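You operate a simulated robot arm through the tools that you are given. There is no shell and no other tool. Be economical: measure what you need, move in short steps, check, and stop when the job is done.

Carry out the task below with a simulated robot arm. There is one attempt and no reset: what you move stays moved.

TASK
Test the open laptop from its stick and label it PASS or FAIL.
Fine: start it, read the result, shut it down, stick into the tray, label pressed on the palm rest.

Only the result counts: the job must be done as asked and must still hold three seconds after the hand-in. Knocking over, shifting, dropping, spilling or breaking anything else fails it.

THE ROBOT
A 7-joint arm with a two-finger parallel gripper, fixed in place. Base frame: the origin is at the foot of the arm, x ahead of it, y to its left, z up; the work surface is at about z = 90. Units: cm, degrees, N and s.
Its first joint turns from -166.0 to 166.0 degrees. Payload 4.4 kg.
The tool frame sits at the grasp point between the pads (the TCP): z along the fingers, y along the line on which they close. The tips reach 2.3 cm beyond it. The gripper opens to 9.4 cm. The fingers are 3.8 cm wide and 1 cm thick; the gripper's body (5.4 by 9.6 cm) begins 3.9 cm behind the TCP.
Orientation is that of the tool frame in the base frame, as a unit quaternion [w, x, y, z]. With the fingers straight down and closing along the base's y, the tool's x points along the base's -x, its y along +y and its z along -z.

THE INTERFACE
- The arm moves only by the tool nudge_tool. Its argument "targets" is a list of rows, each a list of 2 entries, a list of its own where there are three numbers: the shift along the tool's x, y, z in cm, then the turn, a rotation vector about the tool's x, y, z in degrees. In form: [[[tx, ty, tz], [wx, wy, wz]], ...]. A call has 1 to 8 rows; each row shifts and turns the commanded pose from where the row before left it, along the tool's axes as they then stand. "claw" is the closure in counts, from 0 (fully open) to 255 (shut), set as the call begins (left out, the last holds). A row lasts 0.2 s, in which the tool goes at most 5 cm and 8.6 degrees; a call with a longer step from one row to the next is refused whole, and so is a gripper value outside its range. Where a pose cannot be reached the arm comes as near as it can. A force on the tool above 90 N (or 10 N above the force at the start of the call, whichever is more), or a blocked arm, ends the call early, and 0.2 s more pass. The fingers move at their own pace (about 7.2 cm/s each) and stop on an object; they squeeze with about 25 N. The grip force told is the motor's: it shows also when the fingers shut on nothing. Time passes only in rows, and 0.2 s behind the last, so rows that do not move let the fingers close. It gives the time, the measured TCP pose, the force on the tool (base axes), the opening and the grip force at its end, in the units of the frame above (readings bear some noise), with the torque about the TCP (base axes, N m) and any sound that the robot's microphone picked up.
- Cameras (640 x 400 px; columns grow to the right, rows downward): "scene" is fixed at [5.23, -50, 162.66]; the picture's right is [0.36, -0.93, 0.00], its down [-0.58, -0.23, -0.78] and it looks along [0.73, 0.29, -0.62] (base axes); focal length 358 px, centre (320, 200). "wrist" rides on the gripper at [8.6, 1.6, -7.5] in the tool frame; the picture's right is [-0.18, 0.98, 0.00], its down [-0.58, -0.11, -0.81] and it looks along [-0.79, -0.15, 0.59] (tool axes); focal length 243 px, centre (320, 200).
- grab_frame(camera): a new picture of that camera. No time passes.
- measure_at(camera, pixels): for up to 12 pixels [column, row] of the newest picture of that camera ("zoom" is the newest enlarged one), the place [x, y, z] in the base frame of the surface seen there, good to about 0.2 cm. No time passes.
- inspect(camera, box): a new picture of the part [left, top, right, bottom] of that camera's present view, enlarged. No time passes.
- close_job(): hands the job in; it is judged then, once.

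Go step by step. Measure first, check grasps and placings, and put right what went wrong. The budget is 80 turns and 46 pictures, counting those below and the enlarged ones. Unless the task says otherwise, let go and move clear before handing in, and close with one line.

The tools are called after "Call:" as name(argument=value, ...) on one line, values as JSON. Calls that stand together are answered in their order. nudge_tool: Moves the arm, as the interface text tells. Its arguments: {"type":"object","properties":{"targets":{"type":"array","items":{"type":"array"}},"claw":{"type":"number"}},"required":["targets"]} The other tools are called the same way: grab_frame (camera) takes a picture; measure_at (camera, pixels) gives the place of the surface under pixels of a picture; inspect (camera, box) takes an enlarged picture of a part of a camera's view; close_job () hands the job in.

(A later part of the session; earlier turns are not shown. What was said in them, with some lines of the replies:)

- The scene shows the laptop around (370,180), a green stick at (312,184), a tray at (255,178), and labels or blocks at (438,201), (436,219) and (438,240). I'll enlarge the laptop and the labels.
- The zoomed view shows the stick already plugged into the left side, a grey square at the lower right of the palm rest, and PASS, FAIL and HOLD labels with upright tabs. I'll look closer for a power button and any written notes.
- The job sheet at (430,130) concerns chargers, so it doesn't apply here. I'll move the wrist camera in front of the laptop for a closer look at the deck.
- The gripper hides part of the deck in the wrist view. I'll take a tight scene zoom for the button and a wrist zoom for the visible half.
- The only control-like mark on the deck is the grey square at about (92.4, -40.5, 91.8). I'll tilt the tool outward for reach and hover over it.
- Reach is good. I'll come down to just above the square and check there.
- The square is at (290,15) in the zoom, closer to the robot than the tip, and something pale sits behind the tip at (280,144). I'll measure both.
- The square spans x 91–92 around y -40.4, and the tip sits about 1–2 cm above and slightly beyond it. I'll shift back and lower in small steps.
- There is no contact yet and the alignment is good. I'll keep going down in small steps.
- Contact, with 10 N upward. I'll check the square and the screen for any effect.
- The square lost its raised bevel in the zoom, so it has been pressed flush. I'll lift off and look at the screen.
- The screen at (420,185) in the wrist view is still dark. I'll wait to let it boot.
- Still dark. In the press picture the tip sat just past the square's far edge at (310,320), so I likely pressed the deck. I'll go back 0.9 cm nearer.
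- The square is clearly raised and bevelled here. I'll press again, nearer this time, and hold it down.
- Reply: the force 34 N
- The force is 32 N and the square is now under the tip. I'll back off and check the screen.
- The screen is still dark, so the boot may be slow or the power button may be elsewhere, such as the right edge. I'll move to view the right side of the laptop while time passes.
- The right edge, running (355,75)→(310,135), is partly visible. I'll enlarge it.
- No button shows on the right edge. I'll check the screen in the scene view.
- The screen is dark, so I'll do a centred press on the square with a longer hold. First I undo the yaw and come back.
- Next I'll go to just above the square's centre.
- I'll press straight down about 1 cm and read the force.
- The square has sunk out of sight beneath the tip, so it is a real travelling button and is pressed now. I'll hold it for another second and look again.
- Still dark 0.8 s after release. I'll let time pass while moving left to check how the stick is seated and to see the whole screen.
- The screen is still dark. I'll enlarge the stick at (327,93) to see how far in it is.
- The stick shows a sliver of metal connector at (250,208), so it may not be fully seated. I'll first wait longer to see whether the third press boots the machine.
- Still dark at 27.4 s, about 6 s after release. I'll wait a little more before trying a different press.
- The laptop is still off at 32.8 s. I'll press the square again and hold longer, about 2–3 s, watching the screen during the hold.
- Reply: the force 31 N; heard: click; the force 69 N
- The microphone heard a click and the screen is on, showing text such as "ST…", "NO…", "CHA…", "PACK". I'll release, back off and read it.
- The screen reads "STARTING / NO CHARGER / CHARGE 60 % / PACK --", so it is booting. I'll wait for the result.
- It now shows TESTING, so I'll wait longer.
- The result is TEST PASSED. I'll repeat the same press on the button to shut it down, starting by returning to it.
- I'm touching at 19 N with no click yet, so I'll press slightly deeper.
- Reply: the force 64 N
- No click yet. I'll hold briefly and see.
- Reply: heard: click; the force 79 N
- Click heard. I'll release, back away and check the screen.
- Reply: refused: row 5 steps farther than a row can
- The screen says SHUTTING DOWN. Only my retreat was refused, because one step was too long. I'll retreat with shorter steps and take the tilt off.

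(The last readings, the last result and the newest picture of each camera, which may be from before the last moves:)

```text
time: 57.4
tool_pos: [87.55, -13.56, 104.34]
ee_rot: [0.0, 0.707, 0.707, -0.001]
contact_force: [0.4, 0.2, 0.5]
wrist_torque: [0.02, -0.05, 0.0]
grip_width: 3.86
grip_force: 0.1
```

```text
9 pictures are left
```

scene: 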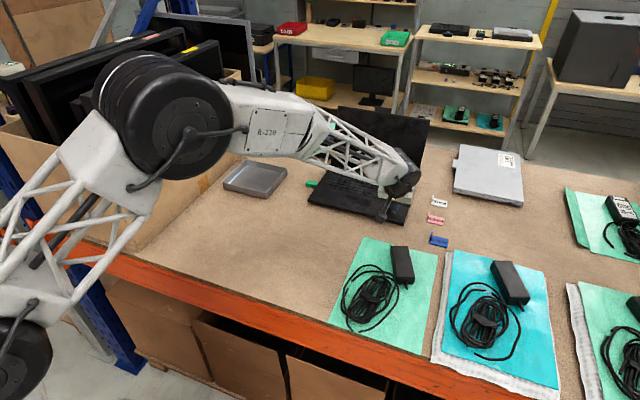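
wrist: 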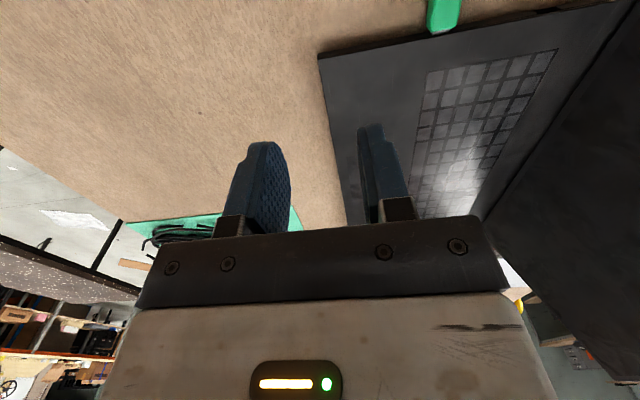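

The tool is now turned with its closing axis along x, and the stick shows at (445,12). I'll measure its edges.

Call:
measure_at(camera="wrist", pixels=[[432, 10], [445, 10], [456, 10], [445, 27], [436, 30], [452, 28], [410, 42], [495, 22], [445, 2], [425, 8]])

```text
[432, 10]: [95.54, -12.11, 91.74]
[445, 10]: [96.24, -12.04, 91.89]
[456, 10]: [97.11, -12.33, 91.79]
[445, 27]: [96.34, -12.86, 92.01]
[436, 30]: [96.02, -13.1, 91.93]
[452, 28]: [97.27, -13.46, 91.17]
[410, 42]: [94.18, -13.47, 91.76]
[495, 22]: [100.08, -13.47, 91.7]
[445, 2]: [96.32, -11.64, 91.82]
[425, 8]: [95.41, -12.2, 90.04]
```

The stick is centred at x≈96.3, spans y -13 to -9.2, and its top is at 91.9. I'll come down over it at y=-10.5 with the claw open about 3.9 cm.

Call:
nudge_tool(targets=[[[1.5, 4.4, 0], [0, 0, 0]], [[1.56, 4.35, 0], [0, 0, 0]], [[0, 0, 4], [0, 0, 0]], [[0, 0, 4], [0, 0, 0]], [[0, 0, 0], [0, 0, 0]]])

Call:
inspect(camera="wrist", box=[220, 60, 460, 220])

```text
time: 58.6
tool_pos: [96.23, -10.43, 96.32]
ee_rot: [0.0, 0.707, 0.707, 0.0]
contact_force: [-0.6, 0.2, -1.0]
wrist_torque: [0.0, -0.01, 0.02]
grip_width: 3.87
grip_force: 0.1
```

```text
2.50 times, centred on (340, 140) of wrist
```

zoom: 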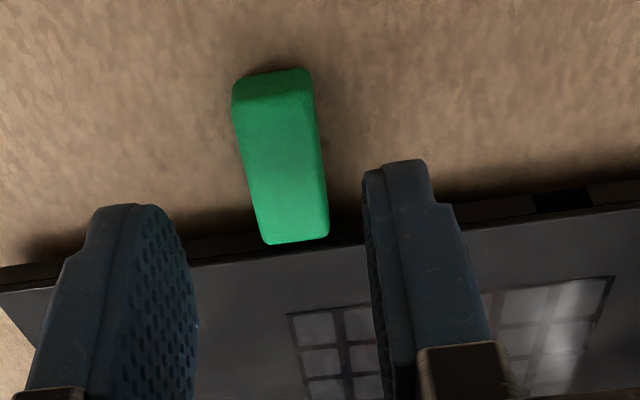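

The stick lies between the fingers, so I'll descend and close.

Call:
nudge_tool(targets=[[[0, 0, 2], [0, 0, 0]], [[0, 0, 1.6], [0, 0, 0]], [[0, 0, 0], [0, 0, 0]]])

Call:
nudge_tool(targets=[[[0, 0, 0], [0, 0, 0]], [[0, 0, 0], [0, 0, 0]], [[0, 0, 0], [0, 0, 0]], [[0, 0, 0], [0, 0, 0]]], claw=255)

Call:
inspect(camera="scene", box=[220, 95, 460, 255])

```text
time: 59.4
tool_pos: [96.35, -10.38, 92.73]
ee_rot: [0.001, 0.707, 0.707, 0.001]
contact_force: [-0.2, 0.2, 0.8]
wrist_torque: [0.0, 0.01, 0.02]
grip_width: 3.86
grip_force: 0.1
```

```text
time: 60.4
tool_pos: [96.26, -10.5, 92.71]
ee_rot: [0.0, 0.707, 0.707, -0.001]
contact_force: [4.3, -4.6, -0.8]
wrist_torque: [-0.08, -0.04, 0.18]
grip_width: 1.76
grip_force: 25.6
```

```text
2.50 times, centred on (340, 175) of scene
```

zoom: 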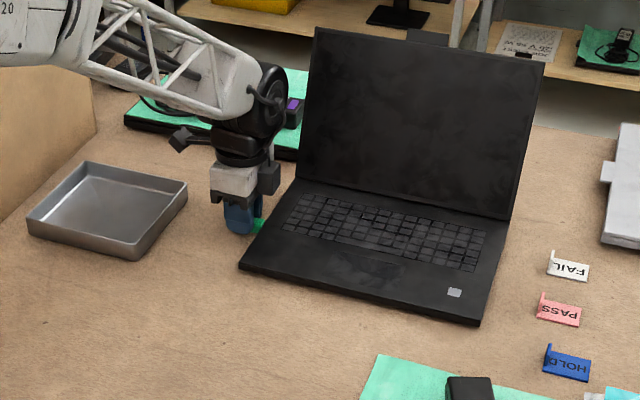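

The screen is off and the stick is gripped at 1.76 cm. I'll pull it straight out along +y.

Call:
nudge_tool(targets=[[[0.3, 0, 0], [0, 0, 0]], [[0.4, 0, 0], [0, 0, 0]], [[0.5, 0, 0], [0, 0, 0]], [[0.8, 0, 0], [0, 0, 0]], [[1, 0, 0], [0, 0, 0]], [[1, 0, 0], [0, 0, 0]]])

```text
time: 61.8
tool_pos: [96.24, -6.65, 92.75]
ee_rot: [-0.001, 0.707, 0.707, 0.0]
contact_force: [0.4, -4.6, -1.5]
wrist_torque: [-0.03, -0.02, 0.06]
grip_width: 1.74
grip_force: 24.8
```

The stick is out, still gripped at 1.74 cm. I'll lift it and measure the tray on the last zoom.

Call:
nudge_tool(targets=[[[1, 0, 0], [0, 0, 0]], [[0.5, 0, -2], [0, 0, 0]], [[0, 0, -4], [0, 0, 0]], [[0, 0, -2], [0, 0, 0]]])

Call:
measure_at(camera="zoom", pixels=[[100, 210], [50, 218], [130, 238], [165, 190], [90, 175], [125, 205], [28, 220], [128, 250], [187, 182], [85, 163], [255, 222]])

```text
time: 62.8
tool_pos: [96.24, -4.99, 100.75]
ee_rot: [0.0, 0.707, 0.707, 0.0]
contact_force: [0.8, 0.2, -1.1]
wrist_torque: [0.01, 0.01, 0.0]
grip_width: 0.0
grip_force: 24.6
```

```text
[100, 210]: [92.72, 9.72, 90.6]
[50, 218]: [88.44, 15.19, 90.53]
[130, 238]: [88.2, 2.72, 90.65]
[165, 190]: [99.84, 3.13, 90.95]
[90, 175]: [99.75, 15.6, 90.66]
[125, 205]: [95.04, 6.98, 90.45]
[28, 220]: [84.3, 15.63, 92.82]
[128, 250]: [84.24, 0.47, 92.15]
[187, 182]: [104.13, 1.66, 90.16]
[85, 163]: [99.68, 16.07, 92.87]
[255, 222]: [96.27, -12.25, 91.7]
```

The grip reads 0, so the stick slipped out. I'll look for it.

Call:
grab_frame(camera="wrist")

```text
6 pictures are left
```

wrist: 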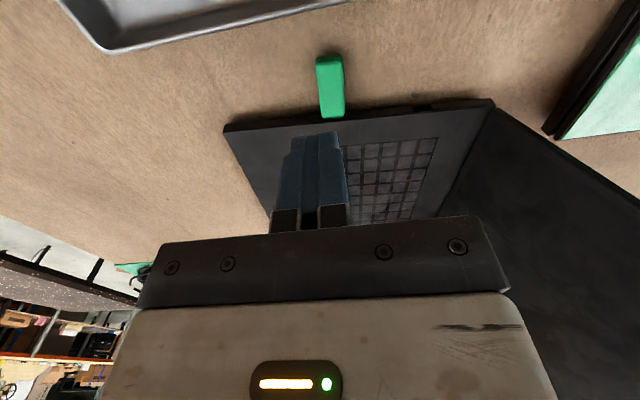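

The stick is at (330,85). I'll measure where it is relative to the laptop edge.

Call:
measure_at(camera="wrist", pixels=[[330, 57], [330, 70], [331, 90], [333, 113], [320, 90], [342, 90], [335, 119], [300, 121], [365, 113]])

```text
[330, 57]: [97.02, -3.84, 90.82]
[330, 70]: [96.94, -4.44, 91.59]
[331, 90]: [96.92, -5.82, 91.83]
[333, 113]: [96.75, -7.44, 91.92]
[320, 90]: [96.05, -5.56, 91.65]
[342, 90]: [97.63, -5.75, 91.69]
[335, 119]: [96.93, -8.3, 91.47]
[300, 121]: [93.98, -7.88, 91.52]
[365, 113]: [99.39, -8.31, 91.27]
```

The laptop's left edge now measures y≈-8 instead of -13.5. My slow pull dragged the laptop about 5.4 cm and yawed it about 4°, and the stick is still plugged in. I'll regrasp along the stick's new axis so I can push the laptop back and then pull with a quick jerk.

Call:
nudge_tool(targets=[[[-0.2, 0.6, 0], [0, 0, 4.3]], [[0, 0, 0], [0, 0, 0]], [[0, 0, 3], [0, 0, 0]], [[0, 0, 3], [0, 0, 0]], [[0, 0, 2.05], [0, 0, 0]], [[0, 0, 0], [0, 0, 0]]], claw=150)

Call:
nudge_tool(targets=[[[0, 0, 0], [0, 0, 0]], [[0, 0, 0], [0, 0, 0]], [[0, 0, 0], [0, 0, 0]], [[0, 0, 0], [0, 0, 0]]], claw=255)

```text
time: 64.2
tool_pos: [96.77, -5.15, 92.68]
ee_rot: [0.0, 0.733, 0.68, 0.001]
contact_force: [-0.9, -0.1, 0.0]
wrist_torque: [-0.01, 0.02, 0.02]
grip_width: 3.88
grip_force: 0.1
```

```text
time: 65.2
tool_pos: [96.7, -5.15, 92.74]
ee_rot: [0.0, 0.733, 0.68, 0.0]
contact_force: [4.0, -2.7, -0.1]
wrist_torque: [-0.05, -0.06, 0.19]
grip_width: 1.74
grip_force: 25.0
```

Gripped. I'll push the laptop gently back along -y while undoing the yaw.

Call:
nudge_tool(targets=[[[-0.67, -0.02, 0], [0, 0, -0.55]], [[-0.67, -0.02, 0], [0, 0, -0.55]], [[-0.67, -0.02, 0], [0, 0, -0.55]], [[-0.67, -0.02, 0], [0, 0, -0.55]], [[-0.67, -0.02, 0], [0, 0, -0.55]], [[-0.67, -0.02, 0], [0, 0, -0.55]], [[-0.67, -0.02, 0], [0, 0, -0.5]], [[-0.67, -0.02, 0], [0, 0, -0.5]]])

Call:
inspect(camera="wrist", box=[160, 20, 560, 230])

```text
time: 67.0
tool_pos: [96.4, -10.51, 92.64]
ee_rot: [0.001, 0.707, 0.707, 0.0]
contact_force: [-1.8, 7.2, 3.1]
wrist_torque: [-0.02, 0.03, -0.01]
grip_width: 1.75
grip_force: 25.0
```

```text
1.60 times, centred on (360, 125) of wrist
```

zoom: 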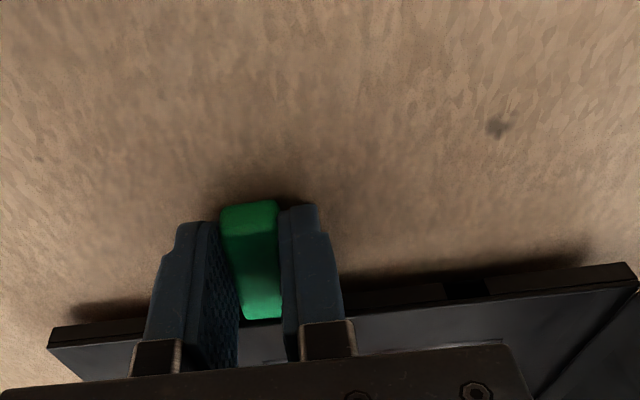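

I'll measure the laptop's edge after the push.

Call:
measure_at(camera="zoom", pixels=[[60, 335], [110, 330], [400, 300], [540, 285], [260, 312], [250, 210], [630, 268]])

```text
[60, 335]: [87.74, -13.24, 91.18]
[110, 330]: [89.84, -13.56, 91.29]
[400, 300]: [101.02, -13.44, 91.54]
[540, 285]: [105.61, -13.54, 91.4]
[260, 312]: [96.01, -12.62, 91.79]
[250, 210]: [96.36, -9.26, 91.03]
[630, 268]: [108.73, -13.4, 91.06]
```

The laptop is back, with its edge straight at y≈-13.45. Now I'll pull with one quick jerk so the laptop's inertia and friction hold it.

Call:
nudge_tool(targets=[[[4.9, 0, 0], [0, 0, 0]]])

Call:
inspect(camera="wrist", box=[160, 20, 560, 230])

```text
time: 67.4
tool_pos: [96.41, -5.83, 92.55]
ee_rot: [-0.001, 0.708, 0.707, 0.0]
contact_force: [0.1, 0.1, 1.3]
wrist_torque: [-0.03, 0.01, 0.0]
grip_width: 1.76
grip_force: 24.8
```

```text
1.60 times, centred on (360, 125) of wrist
```

zoom: 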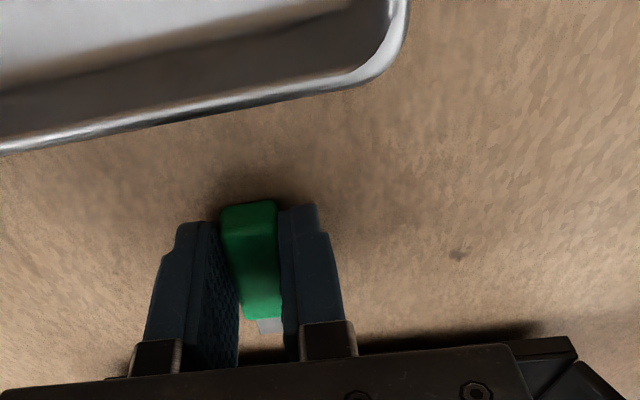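

The stick is free, with its connector visible at (268,325). I'll check the laptop edge and lift.

Call:
measure_at(camera="zoom", pixels=[[560, 350], [530, 350], [360, 80], [200, 115], [20, 150], [395, 20]])

Call:
nudge_tool(targets=[[[0.3, 0, -2], [0, 0, 0]], [[0, 0, -3], [0, 0, 0]], [[0, 0, -2], [0, 0, 0]]])

```text
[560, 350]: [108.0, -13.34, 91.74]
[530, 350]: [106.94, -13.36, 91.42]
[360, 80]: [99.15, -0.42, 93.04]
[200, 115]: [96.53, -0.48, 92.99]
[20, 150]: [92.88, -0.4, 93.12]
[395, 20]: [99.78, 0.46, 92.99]
```

```text
time: 68.2
tool_pos: [96.38, -5.37, 99.67]
ee_rot: [-0.001, 0.707, 0.707, 0.0]
contact_force: [0.2, -0.6, -1.2]
wrist_torque: [0.02, 0.01, -0.04]
grip_width: 1.79
grip_force: 25.1
```

The laptop hasn't moved and the stick is held at 1.79 cm. I'll carry it to the tray's centre (92, 8), lower it and check.

Call:
nudge_tool(targets=[[[4.5, -1.5, 0], [0, 0, 0]], [[4.5, -1.5, 0], [0, 0, 0]], [[4.4, -1.4, 0], [0, 0, 0]], [[0, 0, 0], [0, 0, 0]], [[0, 0, 3], [0, 0, 0]], [[0, 0, 2.5], [0, 0, 0]], [[0, 0, 0.9], [0, 0, 0]], [[0, 0, 0], [0, 0, 0]]])

```text
time: 70.0
tool_pos: [92.01, 8.05, 93.3]
ee_rot: [0.0, 0.707, 0.707, 0.0]
contact_force: [-0.7, -0.2, -0.5]
wrist_torque: [0.01, -0.02, 0.0]
grip_width: 1.74
grip_force: 24.9
```

I'm in position over the tray. I'll release the stick, rise, and measure the PASS label on the earlier scene picture.

Call:
nudge_tool(targets=[[[0, 0, 0.2], [0, 0, 0]], [[0, 0, 0], [0, 0, 0]]])

Call:
nudge_tool(targets=[[[0, 0, 0], [0, 0, 0]], [[0, 0, 0], [0, 0, 0]], [[0, 0, -2], [0, 0, 0]], [[0, 0, -4], [0, 0, 0]], [[0, 0, -4], [0, 0, 0]], [[0, 0, -3], [0, 0, 0]]], claw=150)

Call:
measure_at(camera="scene", pixels=[[429.4, 212.5], [428.5, 217], [427.3, 221.5], [442.5, 225], [444, 219], [431, 216], [436, 220.5], [429, 214], [428, 219], [430, 219]])

```text
time: 70.6
tool_pos: [92.01, 8.04, 93.08]
ee_rot: [0.001, 0.707, 0.707, 0.0]
contact_force: [-0.9, 0.7, -0.1]
wrist_torque: [0.01, 0.03, 0.01]
grip_width: 1.75
grip_force: 24.9
```

```text
time: 72.0
tool_pos: [91.89, 8.03, 106.17]
ee_rot: [-0.001, 0.707, 0.707, -0.001]
contact_force: [-0.3, -0.8, -1.7]
wrist_torque: [-0.03, -0.02, -0.02]
grip_width: 3.9
grip_force: 0.0
```

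```text
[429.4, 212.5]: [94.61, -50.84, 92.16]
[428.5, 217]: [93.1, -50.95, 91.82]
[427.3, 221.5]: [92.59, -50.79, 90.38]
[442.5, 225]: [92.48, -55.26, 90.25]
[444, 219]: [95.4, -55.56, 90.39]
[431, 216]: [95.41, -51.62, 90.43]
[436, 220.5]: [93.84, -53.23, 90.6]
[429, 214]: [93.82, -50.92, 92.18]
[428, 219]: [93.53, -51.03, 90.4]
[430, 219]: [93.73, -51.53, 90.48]
```

The PASS label's tab is at y≈-51, x 92.6–95.3, up to z 92.2, and its plate extends to y -55.5. I'll turn the wrist back, travel right with a 30° outward tilt, and measure the charger brick near the path.

Call:
nudge_tool(targets=[[[0, -4, 0], [0, 0, 0]], [[0, -4, 0], [0, 0, 0]], [[0, -4, 0], [0, 0, 0]], [[0, 0, 0], [0, 0, -8.5]], [[0, 0, 0], [0, 0, -8.5]], [[0, 0, 0], [0, 0, -8.5]], [[0, 0, 0], [0, 0, -8.5]], [[0, 0, 0], [0, 0, -8.5]]])

Call:
nudge_tool(targets=[[[0, 0, 0], [0, 0, -8.5]], [[0, 0, 0], [0, 0, -8.5]], [[0, 0, 0], [0, 0, -8.5]], [[0, 0, 0], [0, 0, -8.5]], [[0, 0, 0], [0, 0, -8.5]], [[0, 0, 0], [0, 0, -5]], [[0, -4.5, 0], [0, 0, 0]], [[0, -4.5, 0], [0, 0, 0]]])

Call:
nudge_tool(targets=[[[0, -4.9, 0], [0, -7.5, 0]], [[0, -4.9, 0], [0, -7.5, 0]], [[0, -4.9, 0], [0, -7.5, 0]], [[0, -4.9, 0], [0, -7.5, 0]], [[0, -4.9, 0], [0, 0, 0]], [[0, -4.9, 0], [0, 0, 0]], [[0, -4.9, 0], [0, 0, 0]], [[0, -4.9, 0], [0, 0, 0]]])

Call:
measure_at(camera="scene", pixels=[[392, 248], [407, 247], [402, 262], [394, 247], [409, 250], [434, 236], [433, 240], [432, 246], [447, 246]])

```text
time: 73.8
tool_pos: [80.07, 8.11, 106.0]
ee_rot: [0.0, 0.402, 0.916, 0.0]
contact_force: [-0.4, -0.8, -0.2]
wrist_torque: [0.0, -0.07, 0.02]
grip_width: 3.87
grip_force: 0.1
```

```text
time: 75.6
tool_pos: [79.92, -0.94, 106.14]
ee_rot: [0.0, -0.001, 1.0, 0.0]
contact_force: [0.4, -0.2, 0.3]
wrist_torque: [0.0, -0.04, 0.02]
grip_width: 3.86
grip_force: 0.0
```

```text
time: 77.4
tool_pos: [80.03, -40.09, 106.11]
ee_rot: [0.259, -0.001, 0.966, -0.001]
contact_force: [0.1, -0.5, 0.1]
wrist_torque: [0.02, 0.01, 0.01]
grip_width: 3.87
grip_force: 0.0
```

```text
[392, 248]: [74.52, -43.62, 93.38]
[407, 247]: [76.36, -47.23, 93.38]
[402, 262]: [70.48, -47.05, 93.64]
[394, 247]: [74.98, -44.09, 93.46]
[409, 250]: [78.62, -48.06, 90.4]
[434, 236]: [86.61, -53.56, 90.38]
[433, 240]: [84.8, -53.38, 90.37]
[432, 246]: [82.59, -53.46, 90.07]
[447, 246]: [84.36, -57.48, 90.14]
```

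The brick's far end is at x≈76.5, clear of the camera's path. I'll hover over the PASS tab and look.

Call:
nudge_tool(targets=[[[-1.63, -2.18, 2.81], [0, 0, 0]], [[-1.63, -2.18, 2.81], [0, 0, 0]], [[-1.63, -2.18, 2.81], [0, 0, 0]], [[-1.63, -2.18, 2.81], [0, 0, 0]], [[-1.63, -2.18, 2.81], [0, 0, 0]], [[0, 0, 0], [0, 0, 0]]])

Call:
inspect(camera="wrist", box=[160, 20, 480, 220])

```text
time: 78.8
tool_pos: [94.18, -51.22, 97.94]
ee_rot: [0.259, -0.001, 0.966, 0.0]
contact_force: [0.5, -0.2, -0.9]
wrist_torque: [0.0, -0.03, 0.04]
grip_width: 3.87
grip_force: 0.0
```

```text
2.00 times, centred on (320, 120) of wrist
```

zoom: 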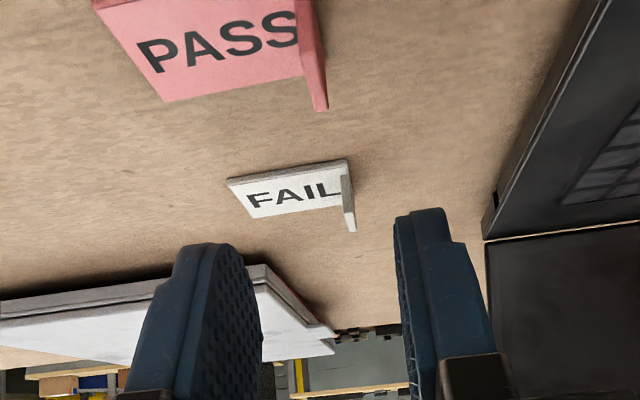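

The arm reached the hover point and the PASS tab lies between the fingers, seen at (318,60). I'll measure the tab precisely.

Call:
measure_at(camera="zoom", pixels=[[312, 50], [323, 50], [321, 105], [318, 80], [308, 20], [318, 108], [160, 98], [230, 85]])

```text
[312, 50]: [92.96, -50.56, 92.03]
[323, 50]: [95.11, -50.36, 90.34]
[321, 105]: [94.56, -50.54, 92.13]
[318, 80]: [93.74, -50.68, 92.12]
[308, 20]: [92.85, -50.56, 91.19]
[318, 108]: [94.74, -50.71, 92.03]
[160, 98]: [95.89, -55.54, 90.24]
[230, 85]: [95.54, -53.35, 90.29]
```

The tab is centred at y≈-50.6. I'll shift +0.5 in y and descend.

Call:
nudge_tool(targets=[[[0.2, 0.5, 0], [0, 0, 0]], [[1, 0, 1.74], [0, 0, 0]], [[0.8, 0, 1.39], [0, 0, 0]], [[0.45, 0, 0.78], [0, 0, 0]], [[0, 0, 0], [0, 0, 0]]])

Call:
nudge_tool(targets=[[[0, 0, 0], [0, 0, 0]], [[0, 0, 0], [0, 0, 0]], [[0, 0, 0], [0, 0, 0]], [[0, 0, 0], [0, 0, 0]], [[0, 0, 0], [0, 0, 0]]], claw=255)

```text
time: 80.0
tool_pos: [94.03, -50.62, 93.4]
ee_rot: [0.259, -0.001, 0.966, 0.001]
contact_force: [-0.9, 0.2, -0.1]
wrist_torque: [-0.01, 0.0, 0.04]
grip_width: 3.87
grip_force: 0.1
```

```text
time: 81.2
tool_pos: [94.01, -50.66, 93.38]
ee_rot: [0.259, 0.0, 0.966, 0.001]
contact_force: [-0.1, 0.1, -0.3]
wrist_torque: [0.0, 0.05, 0.0]
grip_width: 0.15
grip_force: 25.1
```

The width is 0.15 cm, which fits a thin tab. I'll lift and check that the width holds.

Call:
nudge_tool(targets=[[[-0.5, 0, -0.87], [0, 0, 0]], [[-1, 0, -1.73], [0, 0, 0]], [[-2, 0, -3.46], [0, 0, 0]], [[-1.5, 0, -2.6], [0, 0, 0]], [[0, 0, 0], [0, 0, 0]]])

```text
time: 82.4
tool_pos: [93.97, -50.46, 103.42]
ee_rot: [0.259, 0.001, 0.966, -0.001]
contact_force: [0.4, 0.1, 0.0]
wrist_torque: [0.0, 0.0, 0.02]
grip_width: 0.13
grip_force: 25.3
```

The label is held at 0.13 cm. I'll carry it to the left palm rest, with the tab at y≈-15.5 and x≈91.2, and lower it close.

Call:
nudge_tool(targets=[[[0.3, 4.37, -0.17], [0, 0, 0]], [[0.3, 4.37, -0.17], [0, 0, 0]], [[0.3, 4.37, -0.17], [0, 0, 0]], [[0.3, 4.37, -0.17], [0, 0, 0]], [[0.3, 4.37, -0.17], [0, 0, 0]], [[0.3, 4.37, -0.17], [0, 0, 0]], [[0.3, 4.37, -0.17], [0, 0, 0]], [[0.3, 4.37, -0.17], [0, 0, 0]]])

Call:
nudge_tool(targets=[[[0, 0, 0], [0, 0, 0]], [[1.5, 0, 2.6], [0, 0, 0]], [[1.5, 0, 2.6], [0, 0, 0]], [[0.5, 0, 0.87], [0, 0, 0]], [[0, 0, 0], [0, 0, 0]]])

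Call:
inspect(camera="scene", box=[220, 130, 420, 255])

```text
time: 84.2
tool_pos: [91.22, -15.66, 103.38]
ee_rot: [0.259, 0.0, 0.966, 0.0]
contact_force: [0.6, -0.4, 0.5]
wrist_torque: [-0.04, 0.0, -0.02]
grip_width: 0.17
grip_force: 25.4
```

```text
time: 85.4
tool_pos: [91.17, -15.63, 96.3]
ee_rot: [0.259, -0.001, 0.966, 0.001]
contact_force: [-1.3, 1.0, -0.7]
wrist_torque: [-0.03, -0.03, 0.03]
grip_width: 0.12
grip_force: 24.9
```

```text
3.20 times, centred on (320, 192) of scene
```

zoom: 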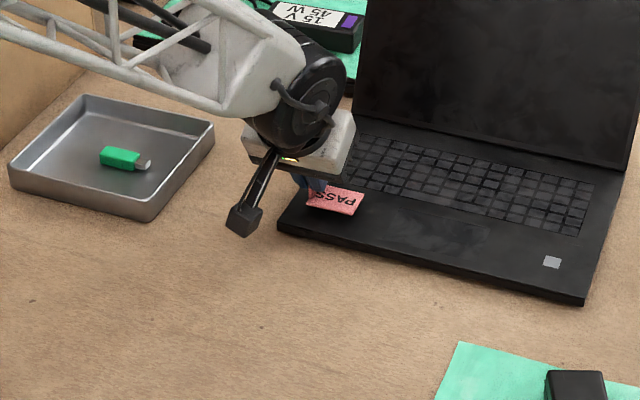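

The stick lies in the tray and the PASS label hangs over the left palm rest. I'll check its position before lowering.

Call:
measure_at(camera="zoom", pixels=[[320, 197], [352, 212], [362, 195], [310, 207], [335, 202], [400, 210], [330, 235], [350, 150]])

Call:
nudge_tool(targets=[[[0.25, 0, 0.43], [0, 0, 0]], [[0.15, 0, 0.26], [0, 0, 0]], [[0, 0, 0], [0, 0, 0]]])

```text
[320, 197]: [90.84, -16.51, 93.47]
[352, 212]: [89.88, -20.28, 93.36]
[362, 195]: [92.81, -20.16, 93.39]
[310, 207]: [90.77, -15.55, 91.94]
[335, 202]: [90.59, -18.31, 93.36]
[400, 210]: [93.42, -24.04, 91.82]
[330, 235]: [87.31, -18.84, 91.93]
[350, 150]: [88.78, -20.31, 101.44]
```

```text
time: 86.2
tool_pos: [91.29, -15.67, 95.51]
ee_rot: [0.259, 0.0, 0.966, 0.0]
contact_force: [-1.0, -0.3, 0.2]
wrist_torque: [-0.03, 0.03, -0.02]
grip_width: 0.16
grip_force: 24.7
```

There was about 1 cm of clearance before that step, so I'll lower slowly to contact.

Call:
nudge_tool(targets=[[[0.1, 0, 0.17], [0, 0, 0]], [[0.05, 0, 0.09], [0, 0, 0]], [[0.05, 0, 0.09], [0, 0, 0]], [[0, 0, 0], [0, 0, 0]]])

```text
time: 87.2
tool_pos: [91.14, -15.61, 95.23]
ee_rot: [0.26, -0.001, 0.966, 0.0]
contact_force: [-0.5, 0.4, 5.9]
wrist_torque: [-0.02, -0.03, 0.02]
grip_width: 0.15
grip_force: 24.9
```

Contact at 6 N. I'll push down slightly through the tab, then open and lift.

Call:
nudge_tool(targets=[[[0.05, 0, 0.09], [0, 0, 0]], [[0.03, 0, 0.05], [0, 0, 0]], [[0, 0, 0], [0, 0, 0]]])

Call:
nudge_tool(targets=[[[-0.04, 0, -0.07], [0, 0, 0]], [[0, 0, 0], [0, 0, 0]], [[0, 0, 0], [0, 0, 0]], [[-0.5, 0, -0.87], [0, 0, 0]], [[-1.25, 0, -2.2], [0, 0, 0]]], claw=180)

```text
time: 88.0
tool_pos: [91.33, -15.65, 95.12]
ee_rot: [0.26, 0.0, 0.966, 0.0]
contact_force: [-1.1, 1.3, 19.5]
wrist_torque: [0.04, -0.02, -0.06]
grip_width: 0.16
grip_force: 24.8
```

```text
time: 89.2
tool_pos: [91.08, -15.6, 98.56]
ee_rot: [0.259, 0.001, 0.966, -0.001]
contact_force: [0.3, 0.1, 0.1]
wrist_torque: [-0.05, -0.03, 0.03]
grip_width: 2.78
grip_force: 0.0
```

Released. I'll close the fingers and press the middle of the label's plate.

Call:
nudge_tool(targets=[[[-0.2, -2.7, 0], [0, 0, 0]], [[0, 0, 0], [0, 0, 0]], [[0.8, 0, 1.4], [0, 0, 0]], [[0.7, 0, 1.2], [0, 0, 0]], [[0, 0, 0], [0, 0, 0]]], claw=255)

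Call:
nudge_tool(targets=[[[0.1, 0, 0.17], [0, 0, 0]], [[0.07, 0, 0.13], [0, 0, 0]], [[0.05, 0, 0.09], [0, 0, 0]], [[0, 0, 0], [0, 0, 0]]])

```text
time: 90.4
tool_pos: [91.32, -18.18, 95.87]
ee_rot: [0.258, 0.0, 0.966, 0.0]
contact_force: [0.0, 1.1, -0.6]
wrist_torque: [-0.01, 0.0, -0.02]
grip_width: 0.0
grip_force: 24.5
```

```text
time: 91.4
tool_pos: [91.39, -18.35, 95.33]
ee_rot: [0.258, 0.0, 0.966, 0.0]
contact_force: [1.4, -0.7, 0.5]
wrist_torque: [0.0, 0.02, 0.02]
grip_width: 0.02
grip_force: 25.2
```

No contact yet, so I'll go a little lower in small steps.

Call:
nudge_tool(targets=[[[0.1, 0, 0.17], [0, 0, 0]], [[0.05, 0, 0.09], [0, 0, 0]], [[0, 0, 0], [0, 0, 0]]])

Call:
nudge_tool(targets=[[[0.05, 0, 0.09], [0, 0, 0]], [[0, 0, 0], [0, 0, 0]]])

```text
time: 92.2
tool_pos: [91.36, -18.37, 95.09]
ee_rot: [0.259, 0.0, 0.966, 0.0]
contact_force: [0.7, -0.1, 1.3]
wrist_torque: [0.01, 0.01, -0.01]
grip_width: 0.0
grip_force: 24.8
```

```text
time: 92.8
tool_pos: [91.28, -18.24, 94.94]
ee_rot: [0.26, 0.0, 0.966, 0.0]
contact_force: [-1.6, -0.9, 9.3]
wrist_torque: [-0.01, 0.12, -0.01]
grip_width: 0.03
grip_force: 24.8
```

Contact at 9 N. I'll press a bit more, then lift straight off and back away.

Call:
nudge_tool(targets=[[[0.04, 0, 0.07], [0, 0, 0]], [[0, 0, 0], [0, 0, 0]], [[0, 0, 0], [0, 0, 0]]])

Call:
nudge_tool(targets=[[[-0.5, 0, -0.87], [0, 0, 0]], [[-1.5, 0, -2.6], [0, 0, 0]], [[-1.5, 0, -2.6], [0, 0, 0]], [[3, 0, -3], [0, 0, 0]], [[4, 2, -2], [0, 0, 0]], [[4, 2, -2], [0, 0, 0]], [[4, 2, -2], [0, 0, 0]]])

Call:
grab_frame(camera="scene")

```text
time: 93.6
tool_pos: [91.46, -18.33, 94.94]
ee_rot: [0.26, 0.0, 0.966, 0.0]
contact_force: [-1.9, -2.0, 20.6]
wrist_torque: [-0.03, 0.14, 0.03]
grip_width: 0.01
grip_force: 25.4
```

```text
time: 95.2
tool_pos: [73.85, -12.28, 101.9]
ee_rot: [0.259, 0.0, 0.966, 0.0]
contact_force: [-0.7, -0.2, 0.3]
wrist_torque: [-0.01, 0.04, 0.01]
grip_width: 0.01
grip_force: 25.0
```

```text
1 pictures are left
```

scene: 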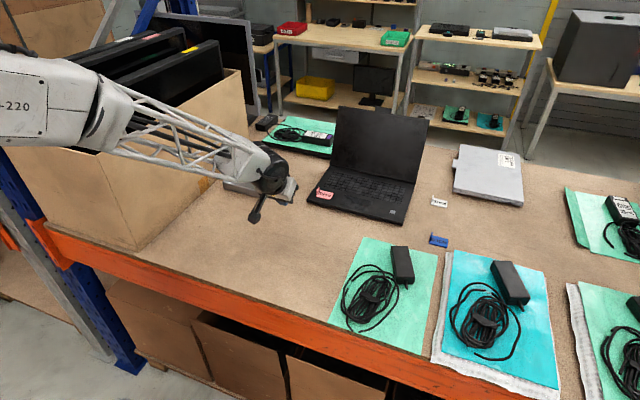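

The PASS label sits on the left palm rest at (325,193), the screen is off, and the other items are in place. I'll use the last picture for a close check.

Call:
inspect(camera="scene", box=[300, 165, 420, 230])

Call:
measure_at(camera="zoom", pixels=[[130, 155], [110, 145], [170, 160], [240, 180], [498, 245]])

```text
5.33 times, centred on (360, 198) of scene
```

zoom: 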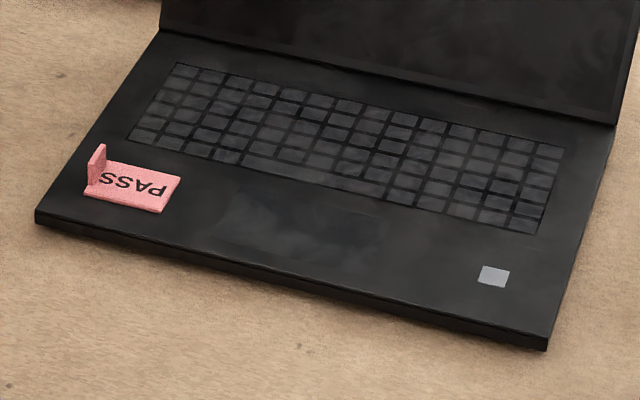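

```text
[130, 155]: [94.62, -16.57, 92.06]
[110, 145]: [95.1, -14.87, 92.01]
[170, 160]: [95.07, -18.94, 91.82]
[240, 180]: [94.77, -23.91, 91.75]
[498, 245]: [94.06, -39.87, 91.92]
```

The close view shows the PASS label lying flat on the palm rest, with the laptop off and straight. The stick is in the tray and the arm is clear, so I'm handing in.

Call:
close_job()

```text
The job is handed in.
```

The laptop's screen read TEST PASSED; I shut it down, put the stick in the tray and pressed the PASS label onto the left palm rest. My first pull on the stick dragged the laptop about 5.4 cm, so I pushed it back to within about 0.1 cm of its starting line before pulling the stick free.
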